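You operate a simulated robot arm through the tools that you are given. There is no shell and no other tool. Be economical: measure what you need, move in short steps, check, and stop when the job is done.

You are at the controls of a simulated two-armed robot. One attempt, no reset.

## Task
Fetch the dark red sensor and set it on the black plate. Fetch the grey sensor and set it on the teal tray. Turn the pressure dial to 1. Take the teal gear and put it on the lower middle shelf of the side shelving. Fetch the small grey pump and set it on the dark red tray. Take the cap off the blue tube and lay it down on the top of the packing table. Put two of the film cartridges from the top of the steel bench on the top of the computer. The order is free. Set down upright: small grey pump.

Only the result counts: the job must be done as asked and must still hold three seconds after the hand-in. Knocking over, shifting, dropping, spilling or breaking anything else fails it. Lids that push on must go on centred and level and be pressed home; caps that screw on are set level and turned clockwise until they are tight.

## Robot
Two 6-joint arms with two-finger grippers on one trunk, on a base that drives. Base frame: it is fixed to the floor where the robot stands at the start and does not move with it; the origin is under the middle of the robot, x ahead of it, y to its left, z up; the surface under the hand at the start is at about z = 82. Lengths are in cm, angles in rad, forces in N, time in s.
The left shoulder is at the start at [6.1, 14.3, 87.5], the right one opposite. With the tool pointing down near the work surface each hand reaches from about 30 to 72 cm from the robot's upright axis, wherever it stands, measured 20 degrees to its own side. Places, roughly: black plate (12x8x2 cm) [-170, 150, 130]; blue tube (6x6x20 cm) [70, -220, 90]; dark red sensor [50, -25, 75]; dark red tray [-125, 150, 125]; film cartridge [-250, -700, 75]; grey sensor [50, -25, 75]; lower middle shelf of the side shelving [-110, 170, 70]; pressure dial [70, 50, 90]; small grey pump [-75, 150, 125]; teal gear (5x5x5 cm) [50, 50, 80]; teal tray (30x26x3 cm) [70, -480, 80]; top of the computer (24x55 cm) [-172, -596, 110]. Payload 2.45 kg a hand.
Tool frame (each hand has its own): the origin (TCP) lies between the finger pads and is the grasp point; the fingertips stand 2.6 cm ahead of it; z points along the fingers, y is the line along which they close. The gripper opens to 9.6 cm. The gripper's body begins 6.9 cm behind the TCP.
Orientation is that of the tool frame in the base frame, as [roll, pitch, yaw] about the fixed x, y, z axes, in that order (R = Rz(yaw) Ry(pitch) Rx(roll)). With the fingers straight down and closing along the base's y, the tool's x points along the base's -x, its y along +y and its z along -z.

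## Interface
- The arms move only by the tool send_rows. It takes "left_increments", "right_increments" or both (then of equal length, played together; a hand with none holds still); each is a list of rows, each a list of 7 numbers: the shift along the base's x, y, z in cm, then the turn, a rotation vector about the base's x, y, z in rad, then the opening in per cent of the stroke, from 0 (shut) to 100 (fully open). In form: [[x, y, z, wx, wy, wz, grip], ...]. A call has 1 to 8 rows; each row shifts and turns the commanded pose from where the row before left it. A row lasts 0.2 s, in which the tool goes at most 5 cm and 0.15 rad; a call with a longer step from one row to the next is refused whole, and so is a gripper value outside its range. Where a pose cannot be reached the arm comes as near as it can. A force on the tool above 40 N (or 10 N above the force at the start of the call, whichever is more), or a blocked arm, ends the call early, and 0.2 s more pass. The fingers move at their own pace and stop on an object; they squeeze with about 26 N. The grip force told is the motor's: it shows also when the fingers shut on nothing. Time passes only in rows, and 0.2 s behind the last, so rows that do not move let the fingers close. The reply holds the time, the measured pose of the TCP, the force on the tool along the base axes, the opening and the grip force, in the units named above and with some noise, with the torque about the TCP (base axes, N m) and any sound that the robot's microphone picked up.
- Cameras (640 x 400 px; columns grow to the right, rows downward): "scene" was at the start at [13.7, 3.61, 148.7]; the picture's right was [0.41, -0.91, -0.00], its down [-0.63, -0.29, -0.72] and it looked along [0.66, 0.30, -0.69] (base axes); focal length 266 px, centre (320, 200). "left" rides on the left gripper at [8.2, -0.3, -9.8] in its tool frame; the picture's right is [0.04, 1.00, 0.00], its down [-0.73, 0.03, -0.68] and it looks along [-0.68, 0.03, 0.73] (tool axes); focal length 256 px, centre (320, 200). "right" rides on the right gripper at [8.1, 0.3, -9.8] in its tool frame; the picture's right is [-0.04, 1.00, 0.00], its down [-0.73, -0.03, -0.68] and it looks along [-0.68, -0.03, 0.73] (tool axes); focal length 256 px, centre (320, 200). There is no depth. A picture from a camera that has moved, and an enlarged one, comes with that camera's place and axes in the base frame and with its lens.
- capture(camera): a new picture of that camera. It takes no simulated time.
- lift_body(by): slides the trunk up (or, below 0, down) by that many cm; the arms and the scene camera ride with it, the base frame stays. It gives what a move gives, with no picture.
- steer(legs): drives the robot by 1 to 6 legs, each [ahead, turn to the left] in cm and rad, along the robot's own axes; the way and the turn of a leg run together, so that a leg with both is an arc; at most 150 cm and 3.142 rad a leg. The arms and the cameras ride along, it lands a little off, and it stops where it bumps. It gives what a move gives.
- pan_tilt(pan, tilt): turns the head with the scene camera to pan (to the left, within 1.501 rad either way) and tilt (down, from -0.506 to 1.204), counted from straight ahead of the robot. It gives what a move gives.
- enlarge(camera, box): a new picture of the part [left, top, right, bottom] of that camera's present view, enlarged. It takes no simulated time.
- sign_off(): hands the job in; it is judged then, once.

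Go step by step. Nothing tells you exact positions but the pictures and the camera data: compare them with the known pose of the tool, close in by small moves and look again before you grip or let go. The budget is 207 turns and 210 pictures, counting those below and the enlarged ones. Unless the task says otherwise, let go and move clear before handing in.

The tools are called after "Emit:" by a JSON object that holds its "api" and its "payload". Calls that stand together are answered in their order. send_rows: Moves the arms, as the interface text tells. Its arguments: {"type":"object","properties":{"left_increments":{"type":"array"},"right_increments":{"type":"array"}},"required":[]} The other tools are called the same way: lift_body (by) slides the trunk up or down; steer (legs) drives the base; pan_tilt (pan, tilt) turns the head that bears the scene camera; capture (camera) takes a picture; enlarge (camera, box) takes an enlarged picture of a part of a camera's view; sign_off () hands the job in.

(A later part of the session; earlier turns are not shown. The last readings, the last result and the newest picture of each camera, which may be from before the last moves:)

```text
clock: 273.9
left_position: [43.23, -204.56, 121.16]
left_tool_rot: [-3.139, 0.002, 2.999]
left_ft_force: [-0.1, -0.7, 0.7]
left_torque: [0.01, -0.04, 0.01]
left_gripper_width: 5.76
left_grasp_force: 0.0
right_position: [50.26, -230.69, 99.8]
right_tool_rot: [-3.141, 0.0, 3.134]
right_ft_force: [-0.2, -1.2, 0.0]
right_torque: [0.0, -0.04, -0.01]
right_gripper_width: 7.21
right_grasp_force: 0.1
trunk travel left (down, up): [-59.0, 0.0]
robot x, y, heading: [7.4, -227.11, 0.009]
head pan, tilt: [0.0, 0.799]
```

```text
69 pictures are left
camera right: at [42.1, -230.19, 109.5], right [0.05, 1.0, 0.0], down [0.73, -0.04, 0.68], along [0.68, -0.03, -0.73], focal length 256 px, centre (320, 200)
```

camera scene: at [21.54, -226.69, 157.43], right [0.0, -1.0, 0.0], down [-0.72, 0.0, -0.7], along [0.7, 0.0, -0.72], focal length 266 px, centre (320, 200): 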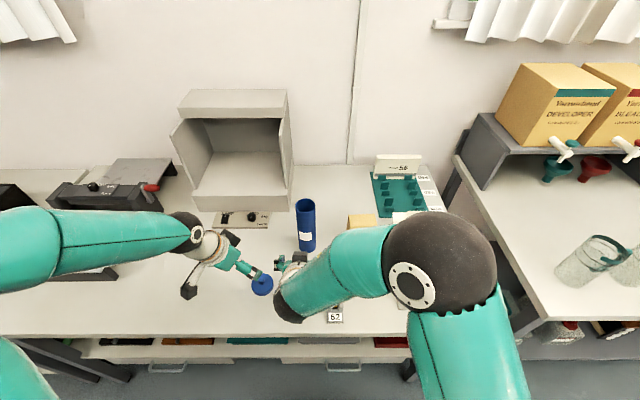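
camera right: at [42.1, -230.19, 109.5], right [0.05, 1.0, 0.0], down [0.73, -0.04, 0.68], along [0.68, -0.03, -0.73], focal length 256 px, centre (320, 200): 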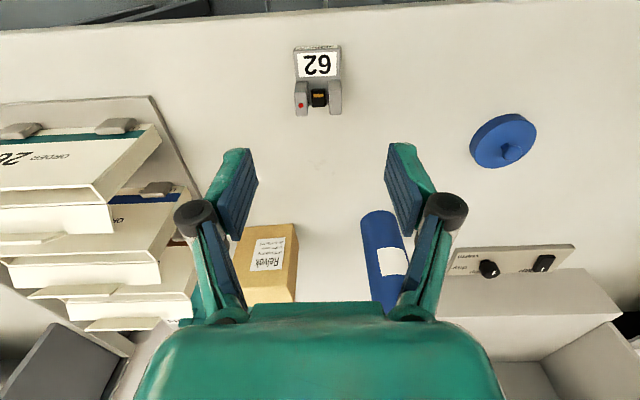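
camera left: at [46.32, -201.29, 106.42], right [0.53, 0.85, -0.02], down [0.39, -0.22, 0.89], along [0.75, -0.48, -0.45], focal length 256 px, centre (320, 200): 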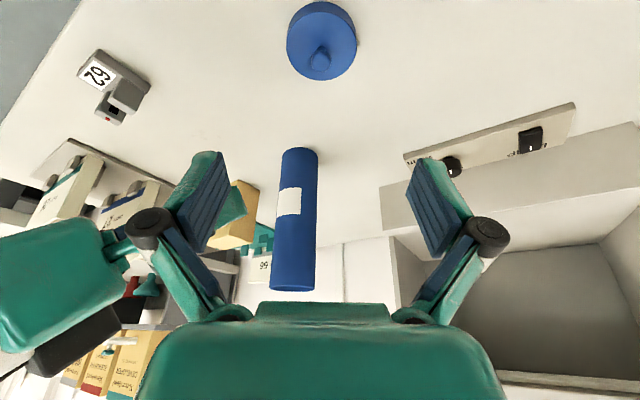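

Emit:
{"api": "send_rows", "payload": {"right_increments": [[-0.2, -0.1, -4.5, 0, 0, 0, 75], [0, 0, -4.5, 0, 0, 0, 75], [0, 0, -3.2, 0, 0, 0, 75], [0, 0, -1.5, 0, 0, 0, 75], [0, 0, 0, 0, 0, 0, 20], [0, 0, 0, 0, 0, 0, 20], [0, 0, 0, 0, 0, 0, 20]]}}

Emit:
{"api": "send_rows", "payload": {"right_increments": [[0, 0, 2, 0, 0, 0, 20], [0, 0, 4.5, 0, 0, 0, 20], [-1.5, -1, 4.5, 0, 0, 0, 20], [-1.5, -1.5, 4.3, 0, 0, 0, 20], [-1.5, -1.5, 4.3, 0, 0, 0, 20], [-1.5, -1.5, 4.3, 0, 0, 0, 20], [-1.5, -1.5, 4.3, 0, 0, 0, 20]]}}

Emit:
{"api": "capture", "payload": {"camera": "right"}}

Emit:
{"api": "steer", "payload": {"legs": [[-20, 0], [0, -1.5]]}}

```text
clock: 275.4
left_position: [43.41, -204.42, 121.17]
left_tool_rot: [-3.14, 0.003, 2.999]
left_ft_force: [-0.1, 0.9, -0.2]
left_torque: [0.05, -0.02, -0.01]
left_gripper_width: 5.76
left_grasp_force: 0.1
right_position: [50.02, -230.84, 86.07]
right_tool_rot: [3.142, 0.002, 3.134]
right_ft_force: [-0.3, -0.2, 0.0]
right_torque: [0.01, 0.0, -0.02]
right_gripper_width: 4.3
right_grasp_force: 25.7
trunk travel left (down, up): [-59.0, 0.0]
robot x, y, heading: [7.39, -226.88, 0.004]
head pan, tilt: [0.0, 0.799]
```

```text
clock: 277.1
left_position: [43.34, -204.44, 121.27]
left_tool_rot: [3.14, 0.002, 2.998]
left_ft_force: [-0.2, -0.1, -0.3]
left_torque: [0.03, 0.02, 0.0]
left_gripper_width: 5.79
left_grasp_force: 0.1
right_position: [42.21, -238.04, 114.54]
right_tool_rot: [-3.141, 0.002, 3.135]
right_ft_force: [-0.4, -0.1, -0.2]
right_torque: [0.02, -0.03, 0.01]
right_gripper_width: 4.28
right_grasp_force: 26.0
trunk travel left (down, up): [-59.0, 0.0]
robot x, y, heading: [7.13, -226.95, 0.003]
head pan, tilt: [0.0, 0.799]
```

```text
68 pictures are left
camera right: at [34.18, -237.48, 124.23], right [0.05, 1.0, 0.0], down [0.73, -0.03, 0.68], along [0.68, -0.03, -0.73], focal length 256 px, centre (320, 200)
```

right: 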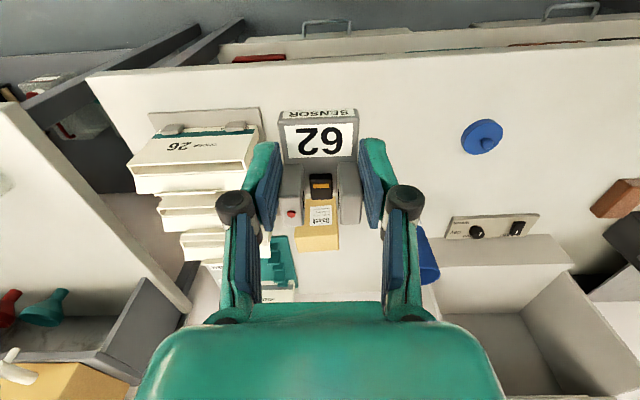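

```text
clock: 282.6
left_position: [13.63, -261.01, 121.25]
left_tool_rot: [3.14, 0.0, 1.528]
left_ft_force: [-0.1, 0.0, -0.1]
left_torque: [0.05, -0.05, 0.0]
left_gripper_width: 5.77
left_grasp_force: 0.1
right_position: [-19.73, -263.52, 114.5]
right_tool_rot: [3.14, 0.001, 1.665]
right_ft_force: [-0.7, -0.3, -0.8]
right_torque: [0.04, -0.07, -0.02]
right_gripper_width: 4.31
right_grasp_force: 25.8
trunk travel left (down, up): [-59.0, 0.0]
robot x, y, heading: [-7.55, -227.05, -1.479]
head pan, tilt: [0.0, 0.799]
stopped in leg 2: the robot was blocked; the commanded pose is now the measured one
```

Emit:
{"api": "steer", "payload": {"legs": [[0, -0.1], [120, 0], [118, 0]]}}

Emit:
{"api": "pan_tilt", "payload": {"pan": 1.3, "tilt": 0.6}}

Emit:
{"api": "capture", "payload": {"camera": "scene"}}

Emit:
{"api": "pan_tilt", "payload": {"pan": -0.6, "tilt": 0.35}}

Emit:
{"api": "capture", "payload": {"camera": "scene"}}

```text
clock: 294.9
left_position: [8.86, -499.22, 121.14]
left_tool_rot: [-3.14, 0.001, 1.433]
left_ft_force: [-0.3, -0.2, 0.2]
left_torque: [-0.01, -0.01, -0.02]
left_gripper_width: 5.74
left_grasp_force: 0.2
right_position: [-24.48, -498.54, 114.51]
right_tool_rot: [3.141, 0.0, 1.568]
right_ft_force: [0.0, -0.3, 0.0]
right_torque: [0.02, -0.01, -0.01]
right_gripper_width: 4.29
right_grasp_force: 26.0
trunk travel left (down, up): [-59.0, 0.0]
robot x, y, heading: [-9.35, -463.09, -1.574]
head pan, tilt: [0.0, 0.799]
```

```text
clock: 296.4
left_position: [8.83, -499.24, 121.27]
left_tool_rot: [-3.14, 0.002, 1.431]
left_ft_force: [-1.2, 0.3, 0.2]
left_torque: [-0.02, -0.02, 0.02]
left_gripper_width: 5.78
left_grasp_force: 0.1
right_position: [-24.65, -498.43, 114.57]
right_tool_rot: [-3.141, 0.002, 1.567]
right_ft_force: [-0.4, 0.1, -0.2]
right_torque: [0.03, 0.02, 0.01]
right_gripper_width: 4.29
right_grasp_force: 25.9
trunk travel left (down, up): [-59.0, 0.0]
robot x, y, heading: [-8.89, -463.2, -1.574]
head pan, tilt: [1.3, 0.6]
```

```text
67 pictures are left
camera scene: at [-0.4, -471.49, 159.11], right [-0.27, -0.96, 0.0], down [-0.54, 0.15, -0.82], along [0.79, -0.22, -0.57], focal length 266 px, centre (320, 200)
```

scene: 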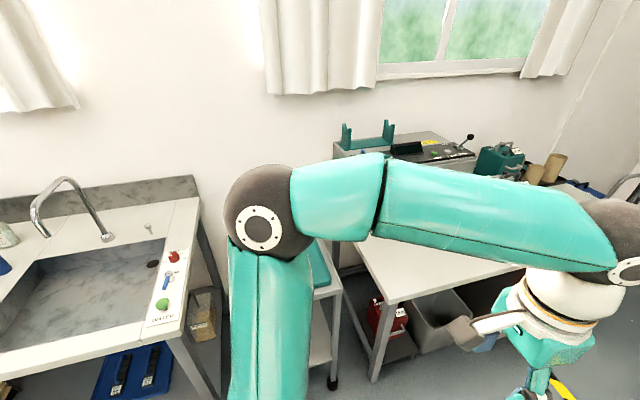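

```text
clock: 298.2
left_position: [8.94, -499.23, 121.24]
left_tool_rot: [-3.141, 0.002, 1.431]
left_ft_force: [0.1, 0.0, -0.3]
left_torque: [0.02, -0.01, 0.02]
left_gripper_width: 5.77
left_grasp_force: 0.0
right_position: [-24.44, -498.43, 114.65]
right_tool_rot: [3.141, 0.002, 1.567]
right_ft_force: [0.0, -0.2, -0.8]
right_torque: [-0.01, -0.04, -0.01]
right_gripper_width: 4.3
right_grasp_force: 25.8
trunk travel left (down, up): [-59.0, 0.0]
robot x, y, heading: [-9.28, -463.3, -1.571]
head pan, tilt: [-0.6, 0.351]
```

```text
66 pictures are left
camera scene: at [-14.19, -476.74, 161.39], right [-0.82, 0.57, 0.0], down [0.2, 0.28, -0.94], along [-0.53, -0.77, -0.34], focal length 266 px, centre (320, 200)
```

scene: 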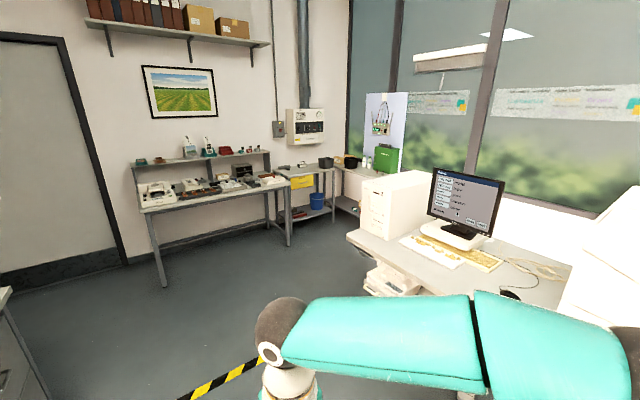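

Emit:
{"api": "steer", "payload": {"legs": [[16, 0], [0, 1.5]]}}

Emit:
{"api": "pan_tilt", "payload": {"pan": 0, "tilt": 0.7}}

Emit:
{"api": "capture", "payload": {"camera": "scene"}}

```text
clock: 303.8
left_position: [28.87, -464.02, 121.22]
left_tool_rot: [-3.138, 0.001, 2.924]
left_ft_force: [0.7, 0.4, -0.8]
left_torque: [-0.05, 0.02, 0.02]
left_gripper_width: 5.75
left_grasp_force: 0.1
right_position: [25.35, -497.35, 114.69]
right_tool_rot: [-3.138, -0.001, 3.059]
right_ft_force: [0.5, 1.0, 0.3]
right_torque: [-0.05, 0.02, -0.01]
right_gripper_width: 4.32
right_grasp_force: 25.4
trunk travel left (down, up): [-59.0, 0.0]
robot x, y, heading: [-8.73, -483.91, -0.087]
head pan, tilt: [-0.6, 0.351]
stopped in leg 2: the robot was blocked; the commanded pose is now the measured one
```

```text
clock: 304.8
left_position: [28.79, -464.52, 121.33]
left_tool_rot: [-3.14, 0.0, 2.92]
left_ft_force: [-0.4, -0.7, 1.1]
left_torque: [0.01, 0.03, -0.02]
left_gripper_width: 5.72
left_grasp_force: 0.1
right_position: [25.34, -497.76, 114.63]
right_tool_rot: [-3.14, 0.001, 3.056]
right_ft_force: [0.2, 0.6, -1.2]
right_torque: [0.02, 0.01, -0.03]
right_gripper_width: 4.29
right_grasp_force: 26.1
trunk travel left (down, up): [-59.0, 0.0]
robot x, y, heading: [-9.06, -483.7, -0.079]
head pan, tilt: [0.0, 0.7]
```

```text
65 pictures are left
camera scene: at [5.64, -484.93, 158.25], right [-0.09, -1.0, 0.0], down [-0.64, 0.06, -0.76], along [0.76, -0.07, -0.64], focal length 266 px, centre (320, 200)
```

scene: 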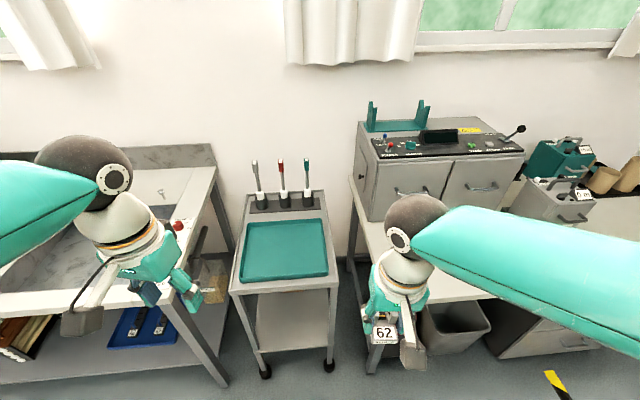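

Emit:
{"api": "steer", "payload": {"legs": [[12, 0.08]]}}

Emit:
{"api": "send_rows", "payload": {"right_increments": [[3.3, 1.8, -2.6, 0, 0, 0, 20], [3.3, 1.8, -2.6, 0, 0, 0, 20], [3.3, 1.8, -2.6, 0, 0, 0, 20], [3.3, 1.8, -2.6, 0, 0, 0, 20], [3.3, 1.8, -2.6, 0, 0, 0, 20], [3.3, 1.8, -2.6, 0, 0, 0, 20], [3.3, 1.8, -2.6, 0, 0, 0, 20]]}}

Emit:
{"api": "capture", "payload": {"camera": "right"}}

Emit:
{"api": "capture", "payload": {"camera": "scene"}}

```text
clock: 306.0
left_position: [39.09, -461.92, 121.27]
left_tool_rot: [-3.14, -0.002, 3.002]
left_ft_force: [0.0, 0.0, 0.4]
left_torque: [-0.05, 0.03, -0.02]
left_gripper_width: 5.77
left_grasp_force: 0.1
right_position: [38.3, -495.37, 114.6]
right_tool_rot: [-3.14, 0.0, 3.138]
right_ft_force: [-0.5, 0.5, -1.4]
right_torque: [-0.02, 0.02, 0.0]
right_gripper_width: 4.31
right_grasp_force: 25.9
trunk travel left (down, up): [-59.0, 0.0]
robot x, y, heading: [2.83, -484.52, 0.004]
head pan, tilt: [0.0, 0.7]
```

```text
clock: 307.6
left_position: [39.17, -461.86, 121.32]
left_tool_rot: [-3.14, -0.001, 3.002]
left_ft_force: [0.1, 0.8, -0.6]
left_torque: [0.01, 0.0, -0.01]
left_gripper_width: 5.74
left_grasp_force: 0.1
right_position: [61.32, -482.86, 96.39]
right_tool_rot: [-3.139, 0.001, 3.138]
right_ft_force: [0.6, 0.6, -0.3]
right_torque: [-0.02, 0.04, 0.0]
right_gripper_width: 4.29
right_grasp_force: 25.6
trunk travel left (down, up): [-59.0, 0.0]
robot x, y, heading: [2.58, -484.63, 0.004]
head pan, tilt: [0.0, 0.7]
```

```text
64 pictures are left
camera right: at [53.23, -482.38, 106.01], right [0.04, 1.0, 0.0], down [0.73, -0.03, 0.68], along [0.68, -0.03, -0.73], focal length 256 px, centre (320, 200)
```

right: 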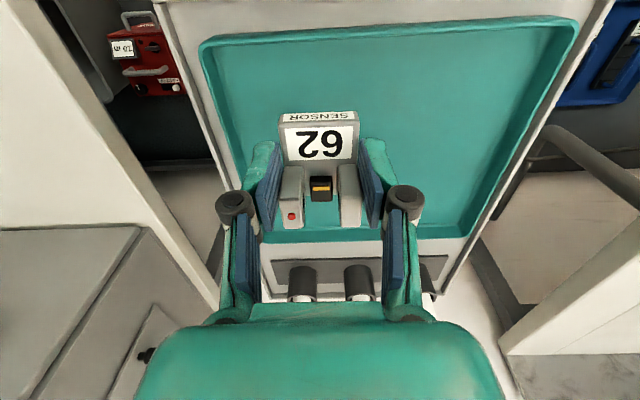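

```text
63 pictures are left
camera scene: at [17.7, -484.4, 158.23], right [0.0, -1.0, 0.0], down [-0.65, 0.0, -0.76], along [0.76, 0.0, -0.65], focal length 266 px, centre (320, 200)
```

scene: 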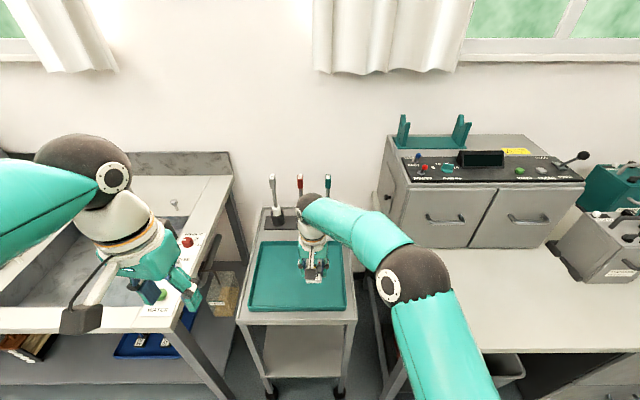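

Emit:
{"api": "send_rows", "payload": {"right_increments": [[0, 1.5, -3.5, 0, 0, 0, 20], [0, 1.5, -3.5, 0, 0, 0, 20], [0, 0, -2, 0, 0, 0, 20], [0, 0, -1, 0, 0, 0, 20], [0, 0, -0.6, 0, 0, 0, 20]]}}

Emit:
{"api": "capture", "payload": {"camera": "right"}}

```text
clock: 308.8
left_position: [38.92, -462.05, 121.24]
left_tool_rot: [-3.14, -0.001, 3.001]
left_ft_force: [0.1, -0.5, 0.0]
left_torque: [-0.01, 0.01, -0.01]
left_gripper_width: 5.76
left_grasp_force: 0.2
right_position: [61.36, -479.81, 85.69]
right_tool_rot: [-3.139, 0.0, 3.137]
right_ft_force: [-0.4, 0.5, -0.4]
right_torque: [0.01, 0.0, -0.01]
right_gripper_width: 4.3
right_grasp_force: 25.6
trunk travel left (down, up): [-59.0, 0.0]
robot x, y, heading: [2.71, -484.9, 0.002]
head pan, tilt: [0.0, 0.7]
```

```text
62 pictures are left
camera right: at [53.16, -479.28, 95.49], right [0.04, 1.0, 0.0], down [0.73, -0.03, 0.68], along [0.68, -0.03, -0.73], focal length 256 px, centre (320, 200)
```

right: 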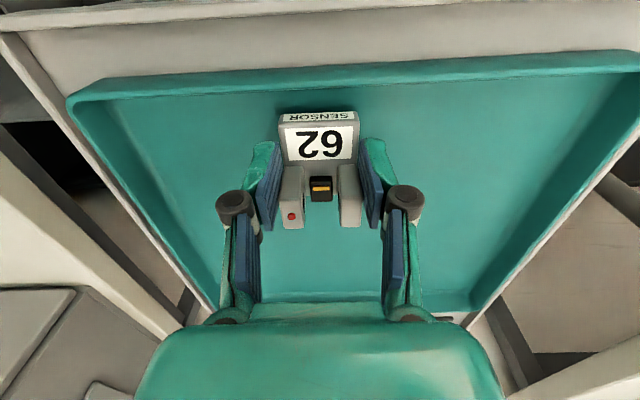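

Emit:
{"api": "send_rows", "payload": {"right_increments": [[0, 0, -0.6, 0, 0, 0, 20], [0, 0, -0.6, 0, 0, 0, 20]]}}

```text
clock: 309.4
left_position: [39.06, -461.96, 121.34]
left_tool_rot: [-3.14, -0.002, 3.003]
left_ft_force: [-0.3, -0.3, 0.1]
left_torque: [0.02, 0.01, -0.02]
left_gripper_width: 5.75
left_grasp_force: 0.1
right_position: [61.45, -479.69, 84.71]
right_tool_rot: [-3.14, 0.002, 3.138]
right_ft_force: [0.3, 0.7, -0.1]
right_torque: [0.0, 0.02, 0.0]
right_gripper_width: 4.28
right_grasp_force: 25.5
trunk travel left (down, up): [-59.0, 0.0]
robot x, y, heading: [2.95, -484.85, -0.002]
head pan, tilt: [0.0, 0.7]
```

Emit:
{"api": "send_rows", "payload": {"right_increments": [[0, 0, -0.5, 0, 0, 0, 20], [0, 0, -0.5, 0, 0, 0, 20]]}}

```text
clock: 310.0
left_position: [38.84, -461.94, 121.53]
left_tool_rot: [3.141, 0.0, 3.001]
left_ft_force: [0.2, 0.3, 0.2]
left_torque: [0.0, 0.01, -0.04]
left_gripper_width: 5.76
left_grasp_force: 0.0
right_position: [61.21, -479.82, 84.16]
right_tool_rot: [3.139, 0.01, 3.138]
right_ft_force: [1.6, -1.2, 31.7]
right_torque: [-0.02, -0.2, -0.03]
right_gripper_width: 4.33
right_grasp_force: 25.6
trunk travel left (down, up): [-59.0, 0.0]
robot x, y, heading: [3.01, -484.5, -0.002]
head pan, tilt: [0.0, 0.7]
```

Contact. Release and lift away.

Emit:
{"api": "send_rows", "payload": {"right_increments": [[0, 0, 0.3, 0, 0, 0, 45], [0, 0, 0, 0, 0, 0, 70], [0, 0, 0, 0, 0, 0, 70], [0, 0, 3, 0, 0, 0, 70], [0, 0, 4.5, 0, 0, 0, 70], [-2, -1, 4.4, 0, 0, 0, 70], [-2, -1, 4.4, 0, 0, 0, 70]]}}

Emit:
{"api": "send_rows", "payload": {"right_increments": [[-4, -2, 2, 0, 0, 0, 70], [-4, -2, 2, 0, 0, 0, 70], [-4, -2, 2, 0, 0, 0, 70], [-4, -2, 2, 0, 0, 0, 70]]}}

Emit:
{"api": "capture", "payload": {"camera": "scene"}}

Emit:
{"api": "steer", "payload": {"legs": [[-14, 0], [0, -1.5]]}}

```text
clock: 311.6
left_position: [38.87, -462.0, 121.46]
left_tool_rot: [-3.14, 0.001, 3.001]
left_ft_force: [-0.6, 0.1, 1.3]
left_torque: [-0.03, 0.01, 0.0]
left_gripper_width: 5.78
left_grasp_force: 0.1
right_position: [57.37, -481.84, 100.52]
right_tool_rot: [-3.14, 0.001, 3.138]
right_ft_force: [0.1, -0.6, 0.0]
right_torque: [0.03, -0.01, 0.01]
right_gripper_width: 6.72
right_grasp_force: 0.1
trunk travel left (down, up): [-59.0, 0.0]
robot x, y, heading: [2.78, -484.61, 0.005]
head pan, tilt: [0.0, 0.7]
```

```text
clock: 312.6
left_position: [38.78, -462.01, 121.45]
left_tool_rot: [-3.14, 0.003, 3.002]
left_ft_force: [-0.9, 0.4, 0.4]
left_torque: [0.02, -0.02, 0.02]
left_gripper_width: 5.75
left_grasp_force: 0.0
right_position: [41.02, -489.73, 108.38]
right_tool_rot: [3.142, 0.004, 3.137]
right_ft_force: [0.3, 0.3, -0.2]
right_torque: [0.05, -0.03, 0.02]
right_gripper_width: 6.7
right_grasp_force: 0.0
trunk travel left (down, up): [-59.0, 0.0]
robot x, y, heading: [3.03, -484.77, 0.003]
head pan, tilt: [0.0, 0.7]
```

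```text
61 pictures are left
camera scene: at [17.29, -484.54, 158.27], right [0.0, -1.0, 0.0], down [-0.64, 0.0, -0.77], along [0.77, 0.0, -0.64], focal length 266 px, centre (320, 200)
```

scene: 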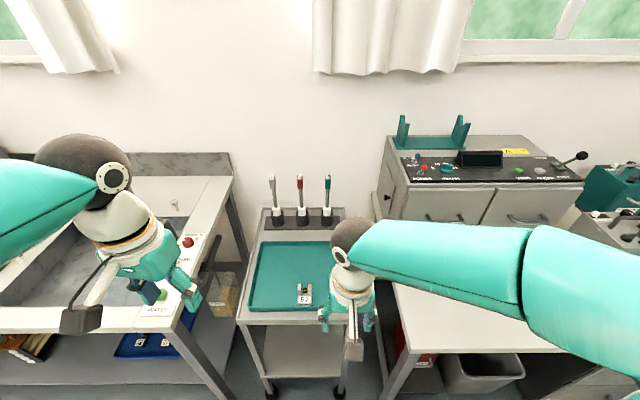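

```text
clock: 317.7
left_position: [16.36, -517.72, 121.49]
left_tool_rot: [3.139, 0.0, 1.577]
left_ft_force: [0.0, -0.7, -0.6]
left_torque: [0.01, -0.07, 0.0]
left_gripper_width: 5.77
left_grasp_force: 0.0
right_position: [-10.68, -524.02, 108.43]
right_tool_rot: [3.138, 0.002, 1.712]
right_ft_force: [-1.1, -0.1, -0.1]
right_torque: [0.05, -0.1, 0.02]
right_gripper_width: 6.72
right_grasp_force: 0.1
trunk travel left (down, up): [-59.0, 0.0]
robot x, y, heading: [-6.69, -484.06, -1.441]
head pan, tilt: [0.0, 0.7]
stopped in leg 2: the robot was blocked; the commanded pose is now the measured one
```

Sensor 62 sits on the teal tray. Now head for the film cartridges; drive toward the far corner and look.

Emit:
{"api": "steer", "payload": {"legs": [[0, -0.61], [150, 0]]}}

Emit:
{"api": "pan_tilt", "payload": {"pan": -0.2, "tilt": 0.4}}

Emit:
{"api": "capture", "payload": {"camera": "scene"}}

Emit:
{"api": "pan_tilt", "payload": {"pan": -1.1, "tilt": 0.4}}

Emit:
{"api": "capture", "payload": {"camera": "scene"}}

```text
clock: 327.0
left_position: [-76.48, -654.21, 121.45]
left_tool_rot: [-3.14, -0.001, 0.95]
left_ft_force: [-1.0, -0.1, 0.5]
left_torque: [0.01, -0.01, -0.03]
left_gripper_width: 5.78
left_grasp_force: 0.1
right_position: [-102.02, -643.2, 108.45]
right_tool_rot: [3.141, 0.0, 1.087]
right_ft_force: [0.2, -0.7, 0.1]
right_torque: [-0.01, -0.01, 0.0]
right_gripper_width: 6.74
right_grasp_force: 0.1
trunk travel left (down, up): [-59.0, 0.0]
robot x, y, heading: [-75.67, -613.35, -2.07]
head pan, tilt: [0.0, 0.7]
```

```text
clock: 327.8
left_position: [-76.57, -654.05, 121.52]
left_tool_rot: [-3.141, 0.001, 0.95]
left_ft_force: [0.1, 0.7, 0.4]
left_torque: [0.02, 0.02, 0.01]
left_gripper_width: 5.8
left_grasp_force: 0.1
right_position: [-102.16, -643.32, 108.5]
right_tool_rot: [3.141, 0.002, 1.089]
right_ft_force: [0.0, 0.6, 0.7]
right_torque: [-0.05, 0.01, -0.01]
right_gripper_width: 6.74
right_grasp_force: 0.1
trunk travel left (down, up): [-59.0, 0.0]
robot x, y, heading: [-75.64, -613.51, -2.073]
head pan, tilt: [-0.201, 0.4]
```

```text
60 pictures are left
camera scene: at [-84.32, -625.81, 160.93], right [-0.77, 0.64, 0.0], down [0.25, 0.3, -0.92], along [-0.59, -0.7, -0.39], focal length 266 px, centre (320, 200)
```

scene: 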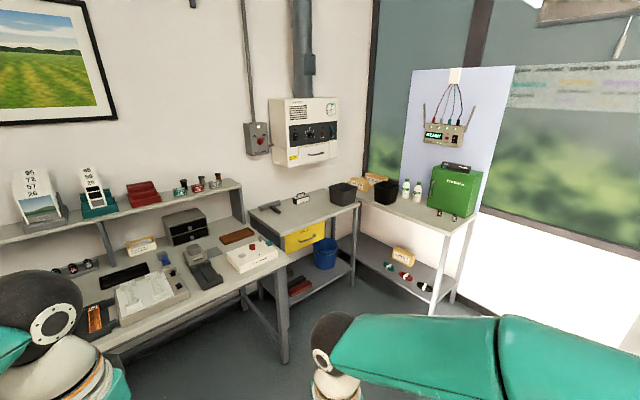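

```text
clock: 329.0
left_position: [-76.52, -654.0, 121.48]
left_tool_rot: [-3.14, 0.001, 0.95]
left_ft_force: [1.0, 0.5, -0.4]
left_torque: [0.01, -0.01, -0.01]
left_gripper_width: 5.77
left_grasp_force: 0.0
right_position: [-102.0, -643.25, 108.5]
right_tool_rot: [-3.142, 0.002, 1.087]
right_ft_force: [-0.3, 1.6, -0.4]
right_torque: [0.0, -0.04, -0.01]
right_gripper_width: 6.73
right_grasp_force: 0.0
trunk travel left (down, up): [-59.0, 0.0]
robot x, y, heading: [-75.46, -613.5, -2.068]
head pan, tilt: [-1.1, 0.4]
```

```text
59 pictures are left
camera scene: at [-87.62, -618.47, 160.94], right [0.03, 1.0, 0.0], down [0.39, -0.01, -0.92], along [-0.92, 0.02, -0.39], focal length 266 px, centre (320, 200)
```

scene: 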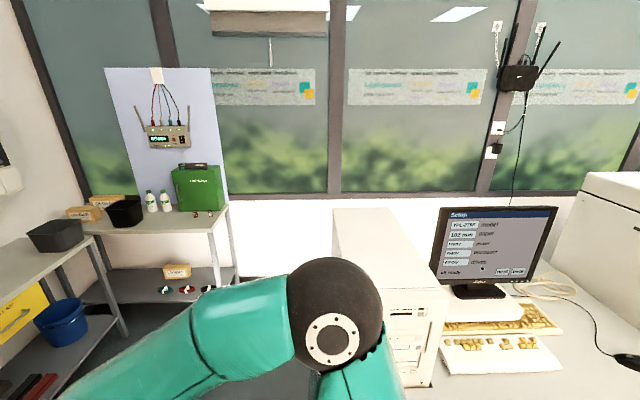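

Emit:
{"api": "enlarge", "payload": {"camera": "scene", "box": [40, 150, 300, 310]}}

```text
2.46 times, centred on (170, 230) of scene
camera zoom: at [-87.62, -618.47, 160.94], right [0.03, 1.0, 0.0], down [0.39, -0.01, -0.92], along [-0.92, 0.02, -0.39], focal length 655 px, centre (689, 126)
```

zoom: 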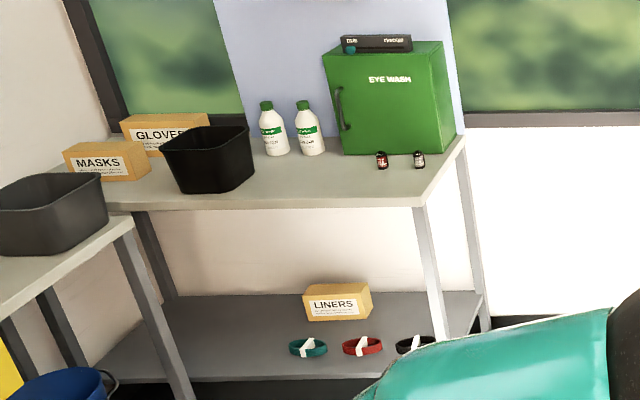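

Two small film cartridges stand in front of the green box on the steel bench, about (-259,-703) and (-259,-692). I drive around the computer table toward them.

Emit:
{"api": "steer", "payload": {"legs": [[40, 0], [0, -0.65], [112, 0]]}}

Emit:
{"api": "steer", "payload": {"legs": [[0, -0.42]]}}

Emit:
{"api": "pan_tilt", "payload": {"pan": 0, "tilt": 0.7}}

Emit:
{"api": "capture", "payload": {"camera": "scene"}}

```text
clock: 338.9
left_position: [-222.94, -727.02, 121.56]
left_tool_rot: [-3.141, -0.001, 0.302]
left_ft_force: [0.6, 0.5, -0.3]
left_torque: [0.03, 0.01, -0.01]
left_gripper_width: 5.79
left_grasp_force: 0.0
right_position: [-236.72, -702.91, 108.34]
right_tool_rot: [-3.141, 0.001, 0.438]
right_ft_force: [-0.7, 0.6, -0.2]
right_torque: [0.02, -0.02, 0.01]
right_gripper_width: 6.74
right_grasp_force: 0.1
trunk travel left (down, up): [-59.0, 0.0]
robot x, y, heading: [-197.71, -695.26, -2.722]
head pan, tilt: [-1.1, 0.4]
```

```text
clock: 340.7
left_position: [-233.66, -713.78, 121.6]
left_tool_rot: [-3.14, 0.0, -0.123]
left_ft_force: [0.6, -1.8, 0.3]
left_torque: [-0.03, -0.01, 0.01]
left_gripper_width: 5.74
left_grasp_force: 0.1
right_position: [-236.52, -686.14, 108.6]
right_tool_rot: [3.142, 0.003, 0.014]
right_ft_force: [-0.4, 0.5, 0.2]
right_torque: [-0.03, 0.01, 0.02]
right_gripper_width: 6.72
right_grasp_force: 0.1
trunk travel left (down, up): [-59.0, 0.0]
robot x, y, heading: [-197.49, -697.24, -3.138]
head pan, tilt: [-1.1, 0.4]
```

```text
clock: 342.0
left_position: [-233.6, -713.79, 121.46]
left_tool_rot: [-3.141, 0.0, -0.121]
left_ft_force: [0.5, -0.6, -0.1]
left_torque: [-0.03, 0.01, 0.01]
left_gripper_width: 5.79
left_grasp_force: 0.0
right_position: [-236.49, -686.23, 108.53]
right_tool_rot: [3.141, 0.003, 0.016]
right_ft_force: [-0.2, -0.9, -0.7]
right_torque: [-0.03, 0.01, 0.0]
right_gripper_width: 6.7
right_grasp_force: 0.0
trunk travel left (down, up): [-59.0, 0.0]
robot x, y, heading: [-197.75, -696.91, -3.137]
head pan, tilt: [0.0, 0.7]
```

```text
57 pictures are left
camera scene: at [-212.11, -696.74, 158.25], right [0.0, 1.0, 0.0], down [0.64, 0.0, -0.76], along [-0.76, 0.0, -0.64], focal length 266 px, centre (320, 200)
```

scene: 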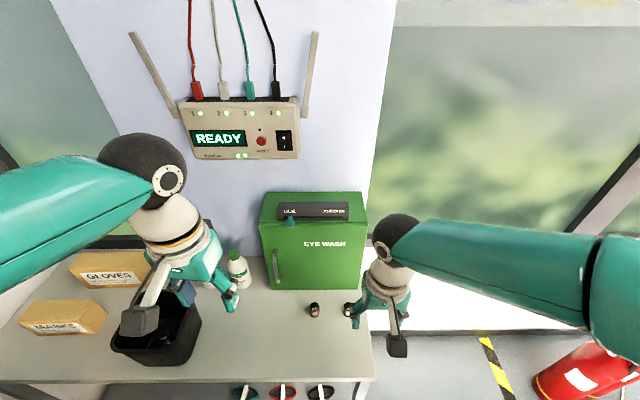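

Emit:
{"api": "send_rows", "payload": {"right_increments": [[-3, 0, -2.5, 0, 0, 0, 60], [-3, 0, -2.5, 0, 0, 0, 60], [-3, 0, -2.5, 0, 0, 0, 60], [-3, 0, -2.5, 0, 0, 0, 60], [-3, 0, -2.5, 0, 0, 0, 60], [-2.5, 0, -2.5, 0, 0, 0, 60]]}}

Emit:
{"api": "capture", "payload": {"camera": "right"}}

Emit:
{"api": "enlarge", "payload": {"camera": "scene", "box": [280, 280, 400, 360]}}

```text
clock: 343.4
left_position: [-233.74, -713.77, 121.55]
left_tool_rot: [-3.139, 0.0, -0.124]
left_ft_force: [-0.7, 0.6, 0.2]
left_torque: [0.05, -0.02, -0.01]
left_gripper_width: 5.76
left_grasp_force: 0.0
right_position: [-254.06, -686.01, 93.22]
right_tool_rot: [3.14, 0.0, 0.016]
right_ft_force: [-0.4, 1.1, 0.6]
right_torque: [0.0, -0.04, 0.0]
right_gripper_width: 5.79
right_grasp_force: 0.1
trunk travel left (down, up): [-59.0, 0.0]
robot x, y, heading: [-197.55, -696.87, -3.141]
head pan, tilt: [0.0, 0.7]
```

```text
56 pictures are left
camera right: at [-245.87, -686.06, 103.01], right [-0.03, -1.0, 0.0], down [-0.73, 0.02, 0.68], along [-0.68, 0.02, -0.73], focal length 256 px, centre (320, 200)
```

right: 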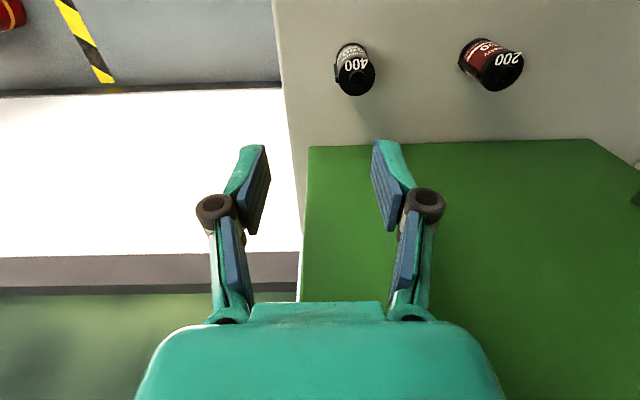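

```text
5.00 times, centred on (340, 320) of scene
camera zoom: at [-212.3, -696.74, 158.23], right [0.0, 1.0, 0.0], down [0.65, 0.0, -0.76], along [-0.76, 0.0, -0.65], focal length 1331 px, centre (220, -400)
```

zoom: 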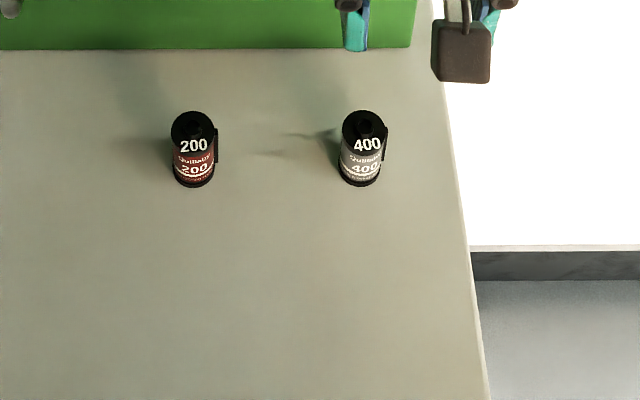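

Emit:
{"api": "send_rows", "payload": {"right_increments": [[0.4, -1.2, -2, 0, 0, 0, 60], [0.4, -1.2, -2.5, 0, 0, 0, 60], [0.3, 0, -2, 0, 0, 0, 60]]}}

Emit:
{"api": "capture", "payload": {"camera": "right"}}

```text
clock: 344.2
left_position: [-233.66, -713.73, 121.53]
left_tool_rot: [-3.14, -0.001, -0.122]
left_ft_force: [0.2, -0.9, -0.8]
left_torque: [-0.02, 0.01, -0.01]
left_gripper_width: 5.77
left_grasp_force: 0.0
right_position: [-252.9, -688.51, 87.15]
right_tool_rot: [3.14, 0.001, 0.016]
right_ft_force: [-0.1, -0.1, -0.8]
right_torque: [-0.03, 0.02, 0.0]
right_gripper_width: 5.74
right_grasp_force: 0.0
trunk travel left (down, up): [-59.0, 0.0]
robot x, y, heading: [-197.65, -696.61, -3.14]
head pan, tilt: [0.0, 0.7]
```

```text
54 pictures are left
camera right: at [-244.76, -688.57, 96.69], right [-0.03, -1.0, 0.0], down [-0.73, 0.02, 0.68], along [-0.68, 0.02, -0.73], focal length 256 px, centre (320, 200)
```

right: 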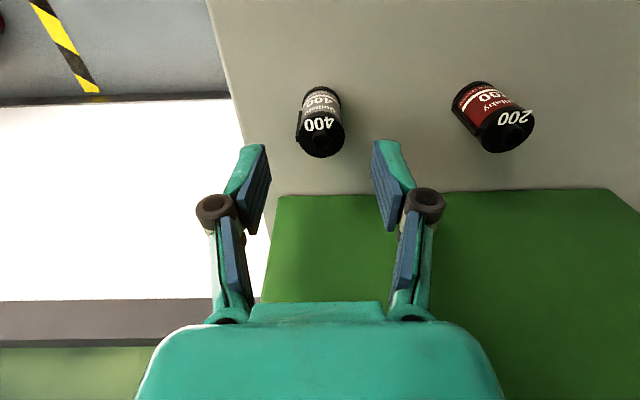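

Emit:
{"api": "send_rows", "payload": {"right_increments": [[-0.3, 0.1, -2.6, 0, 0, 0, 60], [-0.3, 0, -2.6, 0, 0, 0, 60], [0, 0, -2.0, 0, 0, 0, 60]]}}

Emit:
{"api": "enlarge", "payload": {"camera": "right", "box": [180, 60, 460, 235]}}

```text
clock: 344.9
left_position: [-233.21, -713.72, 121.8]
left_tool_rot: [-3.141, 0.004, -0.122]
left_ft_force: [-0.3, 0.2, -1.1]
left_torque: [-0.02, -0.03, -0.01]
left_gripper_width: 5.78
left_grasp_force: 0.1
right_position: [-253.37, -688.12, 82.43]
right_tool_rot: [-3.136, 0.01, 0.01]
right_ft_force: [20.3, 8.8, 53.8]
right_torque: [-0.01, -1.21, 0.26]
right_gripper_width: 4.29
right_grasp_force: 20.0
trunk travel left (down, up): [-59.0, 0.0]
robot x, y, heading: [-197.83, -697.25, -3.139]
head pan, tilt: [0.0, 0.7]
stopped in row 3 (right hand): the force on the tool passed its limit at 48 N (the readings are from after the stop); the commanded pose is now the measured one
```

```text
2.29 times, centred on (320, 148) of right
camera zoom: at [-245.06, -688.33, 92.09], right [-0.03, -1.0, 0.0], down [-0.73, 0.02, 0.69], along [-0.69, 0.02, -0.73], focal length 585 px, centre (320, 320)
```

zoom: 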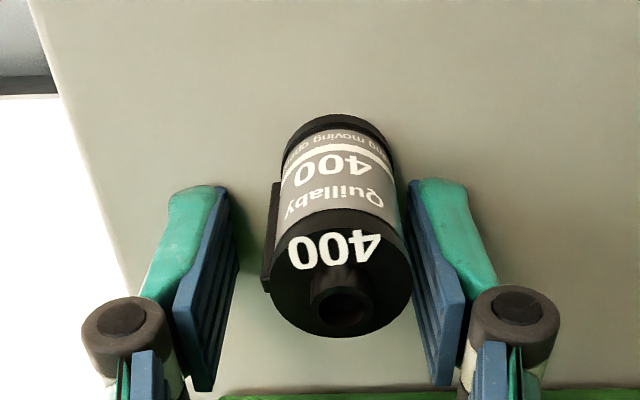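

The bench surface is higher (~79.8). I raise slightly, centre and grip.

Emit:
{"api": "send_rows", "payload": {"right_increments": [[0, 0, 0.6, 0, 0, 0, 60], [0, -0.25, 0.1, 0, 0, 0, 60], [0, 0, 0, 0, 0, 0, 10], [0, 0, 0, 0, 0, 0, 10], [0, 0, 0, 0, 0, 0, 10]]}}

Emit:
{"api": "enlarge", "payload": {"camera": "right", "box": [180, 60, 460, 235]}}

```text
clock: 346.1
left_position: [-233.55, -713.75, 121.65]
left_tool_rot: [-3.138, -0.001, -0.121]
left_ft_force: [-0.2, 0.7, 0.0]
left_torque: [-0.02, -0.01, 0.0]
left_gripper_width: 5.75
left_grasp_force: 0.2
right_position: [-253.74, -688.54, 82.63]
right_tool_rot: [-3.139, 0.011, 0.016]
right_ft_force: [-2.9, -5.5, 16.6]
right_torque: [-0.21, -0.16, -0.04]
right_gripper_width: 1.01
right_grasp_force: 0.1
trunk travel left (down, up): [-59.0, 0.0]
robot x, y, heading: [-197.75, -696.8, -3.141]
head pan, tilt: [0.0, 0.7]
```

```text
2.29 times, centred on (320, 148) of right
camera zoom: at [-245.38, -688.76, 92.17], right [-0.03, -1.0, 0.0], down [-0.73, 0.02, 0.69], along [-0.69, 0.02, -0.73], focal length 585 px, centre (320, 320)
```

zoom: 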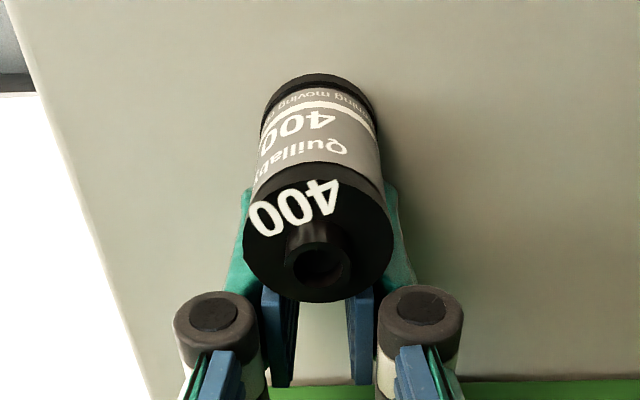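

The fingers closed beside the cartridge (it sits nearer the robot). Open, lift and look again.

Emit:
{"api": "send_rows", "payload": {"right_increments": [[0, 0, 0.3, 0, 0, 0, 60], [0, 0, 0.5, 0, 0, 0, 60], [0, 0, 3, 0, 0, 0, 60], [0, 0, 3, 0, 0, 0, 60]]}}

Emit:
{"api": "capture", "payload": {"camera": "right"}}

Emit:
{"api": "enlarge", "payload": {"camera": "scene", "box": [260, 260, 420, 370]}}

```text
clock: 347.1
left_position: [-233.58, -713.72, 121.64]
left_tool_rot: [-3.141, 0.0, -0.124]
left_ft_force: [-0.5, -0.3, -0.3]
left_torque: [0.0, 0.03, 0.03]
left_gripper_width: 5.77
left_grasp_force: 0.1
right_position: [-253.61, -688.47, 89.34]
right_tool_rot: [-3.14, 0.006, 0.014]
right_ft_force: [0.0, 0.4, 0.1]
right_torque: [0.02, 0.01, 0.01]
right_gripper_width: 5.77
right_grasp_force: 0.0
trunk travel left (down, up): [-59.0, 0.0]
robot x, y, heading: [-197.36, -696.85, -3.143]
head pan, tilt: [0.0, 0.7]
```

```text
51 pictures are left
camera right: at [-245.37, -688.56, 98.89], right [-0.03, -1.0, 0.0], down [-0.73, 0.02, 0.68], along [-0.68, 0.02, -0.73], focal length 256 px, centre (320, 200)
```

right: 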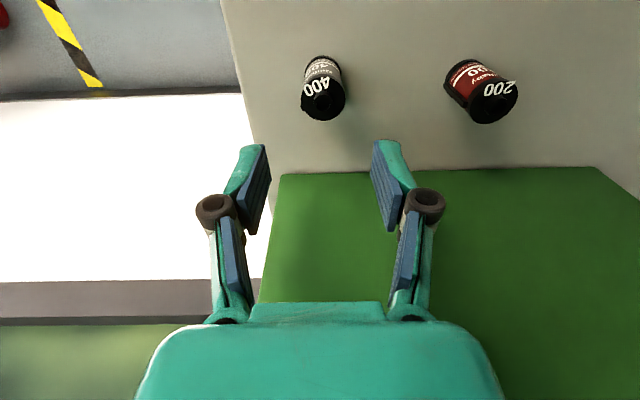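

```text
3.64 times, centred on (340, 315) of scene
camera zoom: at [-212.09, -696.73, 158.25], right [0.0, 1.0, 0.0], down [0.64, 0.0, -0.76], along [-0.76, 0.0, -0.64], focal length 968 px, centre (247, -218)
```

zoom: 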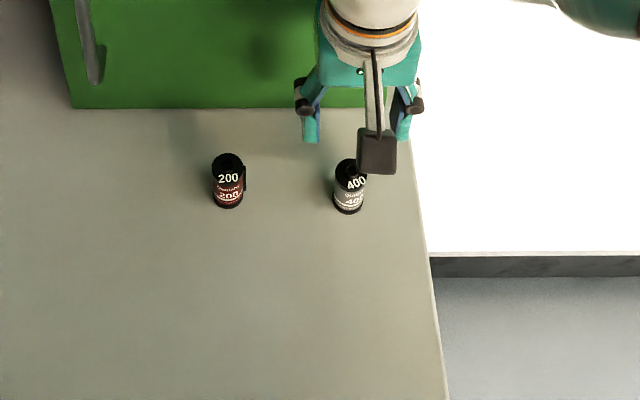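

Recomputed: bench at 79.8, cartridge 400 at (-250.4,-688.5), top ≈86. Move over and descend.

Emit:
{"api": "send_rows", "payload": {"right_increments": [[1.6, 0, 0.8, 0, 0, 0, 60], [1.6, 0, 0, 0, 0, 0, 60], [0, 0, -2, 0, 0, 0, 60]]}}

Emit:
{"api": "enlarge", "payload": {"camera": "right", "box": [180, 60, 460, 235]}}

```text
clock: 347.9
left_position: [-233.78, -713.79, 121.58]
left_tool_rot: [-3.139, -0.003, -0.121]
left_ft_force: [-0.5, 0.4, 0.3]
left_torque: [-0.03, -0.02, 0.01]
left_gripper_width: 5.74
left_grasp_force: 0.0
right_position: [-250.41, -688.66, 87.98]
right_tool_rot: [-3.14, 0.008, 0.013]
right_ft_force: [0.2, 0.4, 0.8]
right_torque: [-0.01, 0.04, -0.03]
right_gripper_width: 5.75
right_grasp_force: 0.1
trunk travel left (down, up): [-59.0, 0.0]
robot x, y, heading: [-197.75, -696.69, -3.137]
head pan, tilt: [0.0, 0.7]
```

```text
2.29 times, centred on (320, 148) of right
camera zoom: at [-242.29, -688.72, 97.65], right [-0.03, -1.0, 0.0], down [-0.73, 0.02, 0.68], along [-0.68, 0.02, -0.73], focal length 585 px, centre (320, 320)
```

zoom: 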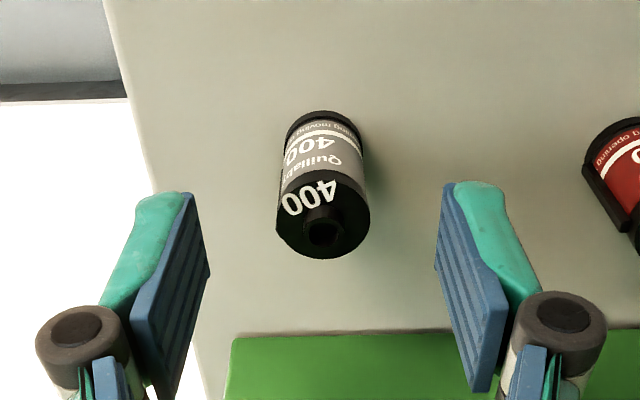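

Emit:
{"api": "send_rows", "payload": {"right_increments": [[-0.1, 0, -2.3, 0, 0, 0, 60], [0, 0, -2.2, 0, 0, 0, 60], [0, 0, 0, 0, 0, 0, 10], [0, 0, 0, 0, 0, 0, 10], [0, 0, 0, 0, 0, 0, 10]]}}

Emit:
{"api": "enlarge", "payload": {"camera": "right", "box": [180, 60, 460, 235]}}

```text
clock: 349.1
left_position: [-233.74, -713.72, 121.53]
left_tool_rot: [-3.139, -0.001, -0.122]
left_ft_force: [-0.1, -0.4, -0.1]
left_torque: [0.01, -0.02, -0.01]
left_gripper_width: 5.75
left_grasp_force: 0.0
right_position: [-250.66, -688.63, 83.47]
right_tool_rot: [-3.14, 0.005, 0.014]
right_ft_force: [0.0, -0.1, -0.7]
right_torque: [-0.01, -0.01, -0.02]
right_gripper_width: 2.4
right_grasp_force: 26.2
trunk travel left (down, up): [-59.0, 0.0]
robot x, y, heading: [-197.26, -697.17, -3.138]
head pan, tilt: [0.0, 0.7]
```

```text
2.29 times, centred on (320, 148) of right
camera zoom: at [-242.36, -688.77, 93.23], right [-0.03, -1.0, 0.0], down [-0.73, 0.02, 0.68], along [-0.68, 0.02, -0.73], focal length 585 px, centre (320, 320)
```

zoom: 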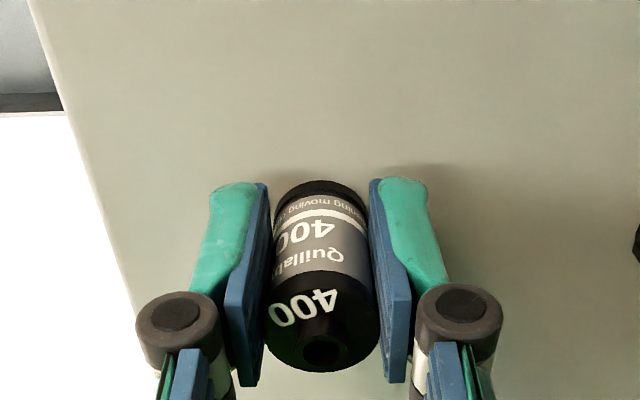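

Emit:
{"api": "send_rows", "payload": {"right_increments": [[0, 0, 3, 0, 0, 0, 10], [0, 0, 4.5, 0, 0, 0, 10], [2, 2, 4, 0, 0, 0, 10], [2, 2, 4, 0, 0, 0, 10], [2, 2, 4, 0, 0, 0, 10], [2, 2, 4, 0, 0, 0, 10], [2, 2, 4, 0, 0, 0, 10]]}}

Emit:
{"api": "send_rows", "payload": {"left_increments": [[-2.44, 2.29, -3.07, 0, 0, 0, 60], [-2.44, 2.29, -3.07, 0, 0, 0, 60], [-2.44, 2.29, -3.07, 0, 0, 0, 60], [-2.44, 2.29, -3.07, 0, 0, 0, 60], [-2.44, 2.29, -3.07, 0, 0, 0, 60], [-2.44, 2.29, -3.07, 0, 0, 0, 60], [-2.44, 2.29, -3.07, 0, 0, 0, 60]]}}

Emit:
{"api": "capture", "payload": {"camera": "left"}}

Emit:
{"api": "capture", "payload": {"camera": "scene"}}

```text
clock: 350.8
left_position: [-233.49, -713.59, 121.64]
left_tool_rot: [3.141, 0.0, -0.123]
left_ft_force: [0.9, 0.3, -1.5]
left_torque: [-0.02, 0.02, 0.0]
left_gripper_width: 5.77
left_grasp_force: 0.1
right_position: [-240.5, -678.48, 110.98]
right_tool_rot: [-3.141, 0.007, 0.016]
right_ft_force: [0.2, 0.3, -0.1]
right_torque: [-0.02, 0.03, -0.01]
right_gripper_width: 2.38
right_grasp_force: 25.3
trunk travel left (down, up): [-59.0, 0.0]
robot x, y, heading: [-198.05, -696.44, -3.142]
head pan, tilt: [0.0, 0.7]
```

```text
clock: 352.4
left_position: [-250.8, -697.68, 100.07]
left_tool_rot: [-3.14, 0.0, -0.123]
left_ft_force: [-0.4, 0.9, -0.6]
left_torque: [0.03, -0.03, 0.01]
left_gripper_width: 5.76
left_grasp_force: 0.0
right_position: [-240.74, -678.42, 110.83]
right_tool_rot: [-3.14, 0.005, 0.014]
right_ft_force: [0.4, 0.3, 0.1]
right_torque: [-0.05, -0.04, 0.0]
right_gripper_width: 2.38
right_grasp_force: 26.2
trunk travel left (down, up): [-59.0, 0.0]
robot x, y, heading: [-197.74, -697.13, -3.139]
head pan, tilt: [0.0, 0.7]
```

```text
47 pictures are left
camera left: at [-242.57, -698.36, 109.94], right [-0.08, -1.0, 0.0], down [-0.73, 0.06, 0.68], along [-0.68, 0.06, -0.74], focal length 256 px, centre (320, 200)
```

left: 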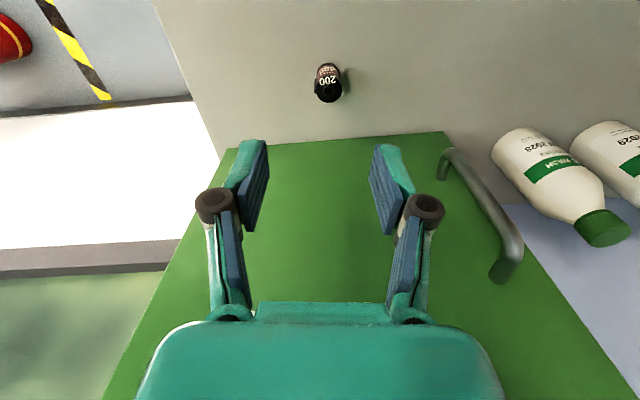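

```text
46 pictures are left
camera scene: at [-212.31, -696.65, 158.23], right [0.0, 1.0, 0.0], down [0.65, 0.0, -0.76], along [-0.76, 0.0, -0.65], focal length 266 px, centre (320, 200)
```

scene: 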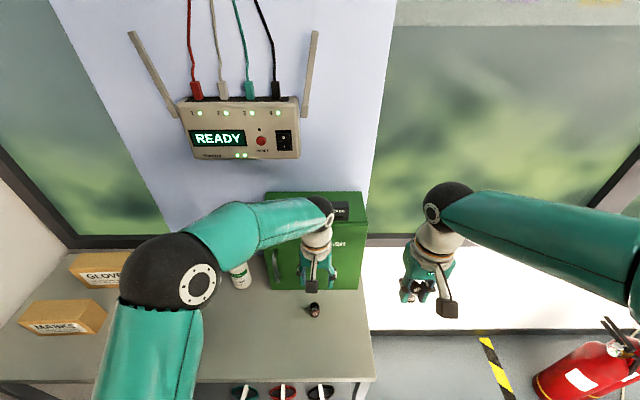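

Emit:
{"api": "send_rows", "payload": {"left_increments": [[-0.2, -0.3, -4, 0, 0, 0, 60], [-0.2, -0.3, -4, 0, 0, 0, 60], [0, 0, -3.5, 0, 0, 0, 60]]}}

Emit:
{"api": "enlarge", "payload": {"camera": "left", "box": [180, 60, 460, 235]}}

```text
clock: 353.1
left_position: [-251.19, -698.29, 88.54]
left_tool_rot: [-3.139, -0.002, -0.123]
left_ft_force: [-0.2, 0.2, -1.0]
left_torque: [-0.03, 0.04, 0.01]
left_gripper_width: 5.78
left_grasp_force: 0.0
right_position: [-240.73, -678.55, 110.96]
right_tool_rot: [-3.14, 0.005, 0.015]
right_ft_force: [-0.5, 0.6, 0.1]
right_torque: [-0.01, -0.02, 0.02]
right_gripper_width: 2.43
right_grasp_force: 25.9
trunk travel left (down, up): [-59.0, 0.0]
robot x, y, heading: [-197.67, -697.22, -3.143]
head pan, tilt: [0.0, 0.7]
```

```text
2.29 times, centred on (320, 148) of left
camera zoom: at [-242.92, -698.93, 98.38], right [-0.08, -1.0, 0.0], down [-0.73, 0.06, 0.68], along [-0.68, 0.06, -0.74], focal length 585 px, centre (320, 320)
```

zoom: 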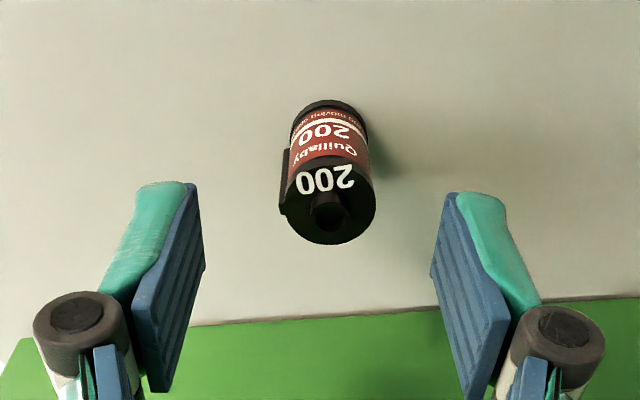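

Emit:
{"api": "send_rows", "payload": {"left_increments": [[0.25, -0.3, -2.6, 0, 0, 0, 60], [0, 0, -2.4, 0, 0, 0, 60], [0, 0, 0, 0, 0, 0, 10], [0, 0, 0, 0, 0, 0, 10], [0, 0, 0, 0, 0, 0, 10]]}}

Emit:
{"api": "enlarge", "payload": {"camera": "left", "box": [180, 60, 460, 235]}}

```text
clock: 354.4
left_position: [-250.84, -698.64, 83.62]
left_tool_rot: [-3.141, -0.002, -0.122]
left_ft_force: [0.1, -0.5, 0.5]
left_torque: [0.01, -0.01, 0.01]
left_gripper_width: 2.42
left_grasp_force: 26.3
right_position: [-240.7, -678.47, 110.86]
right_tool_rot: [-3.142, 0.008, 0.015]
right_ft_force: [0.2, -0.7, -0.4]
right_torque: [0.01, 0.01, -0.01]
right_gripper_width: 2.41
right_grasp_force: 26.2
trunk travel left (down, up): [-59.0, 0.0]
robot x, y, heading: [-197.99, -696.98, -3.14]
head pan, tilt: [0.0, 0.7]
```

```text
2.29 times, centred on (320, 148) of left
camera zoom: at [-242.63, -699.27, 93.5], right [-0.08, -1.0, 0.0], down [-0.73, 0.06, 0.68], along [-0.68, 0.06, -0.73], focal length 585 px, centre (320, 320)
```

zoom: 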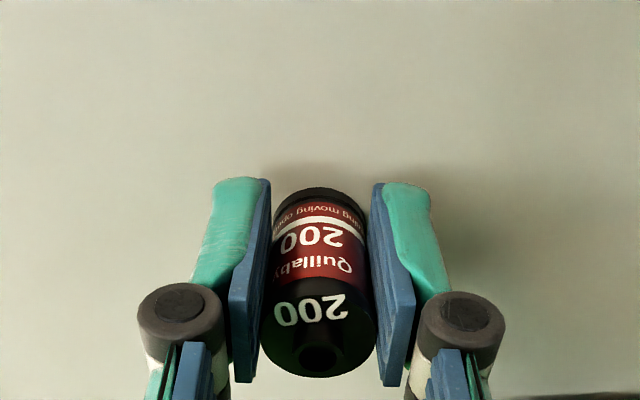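

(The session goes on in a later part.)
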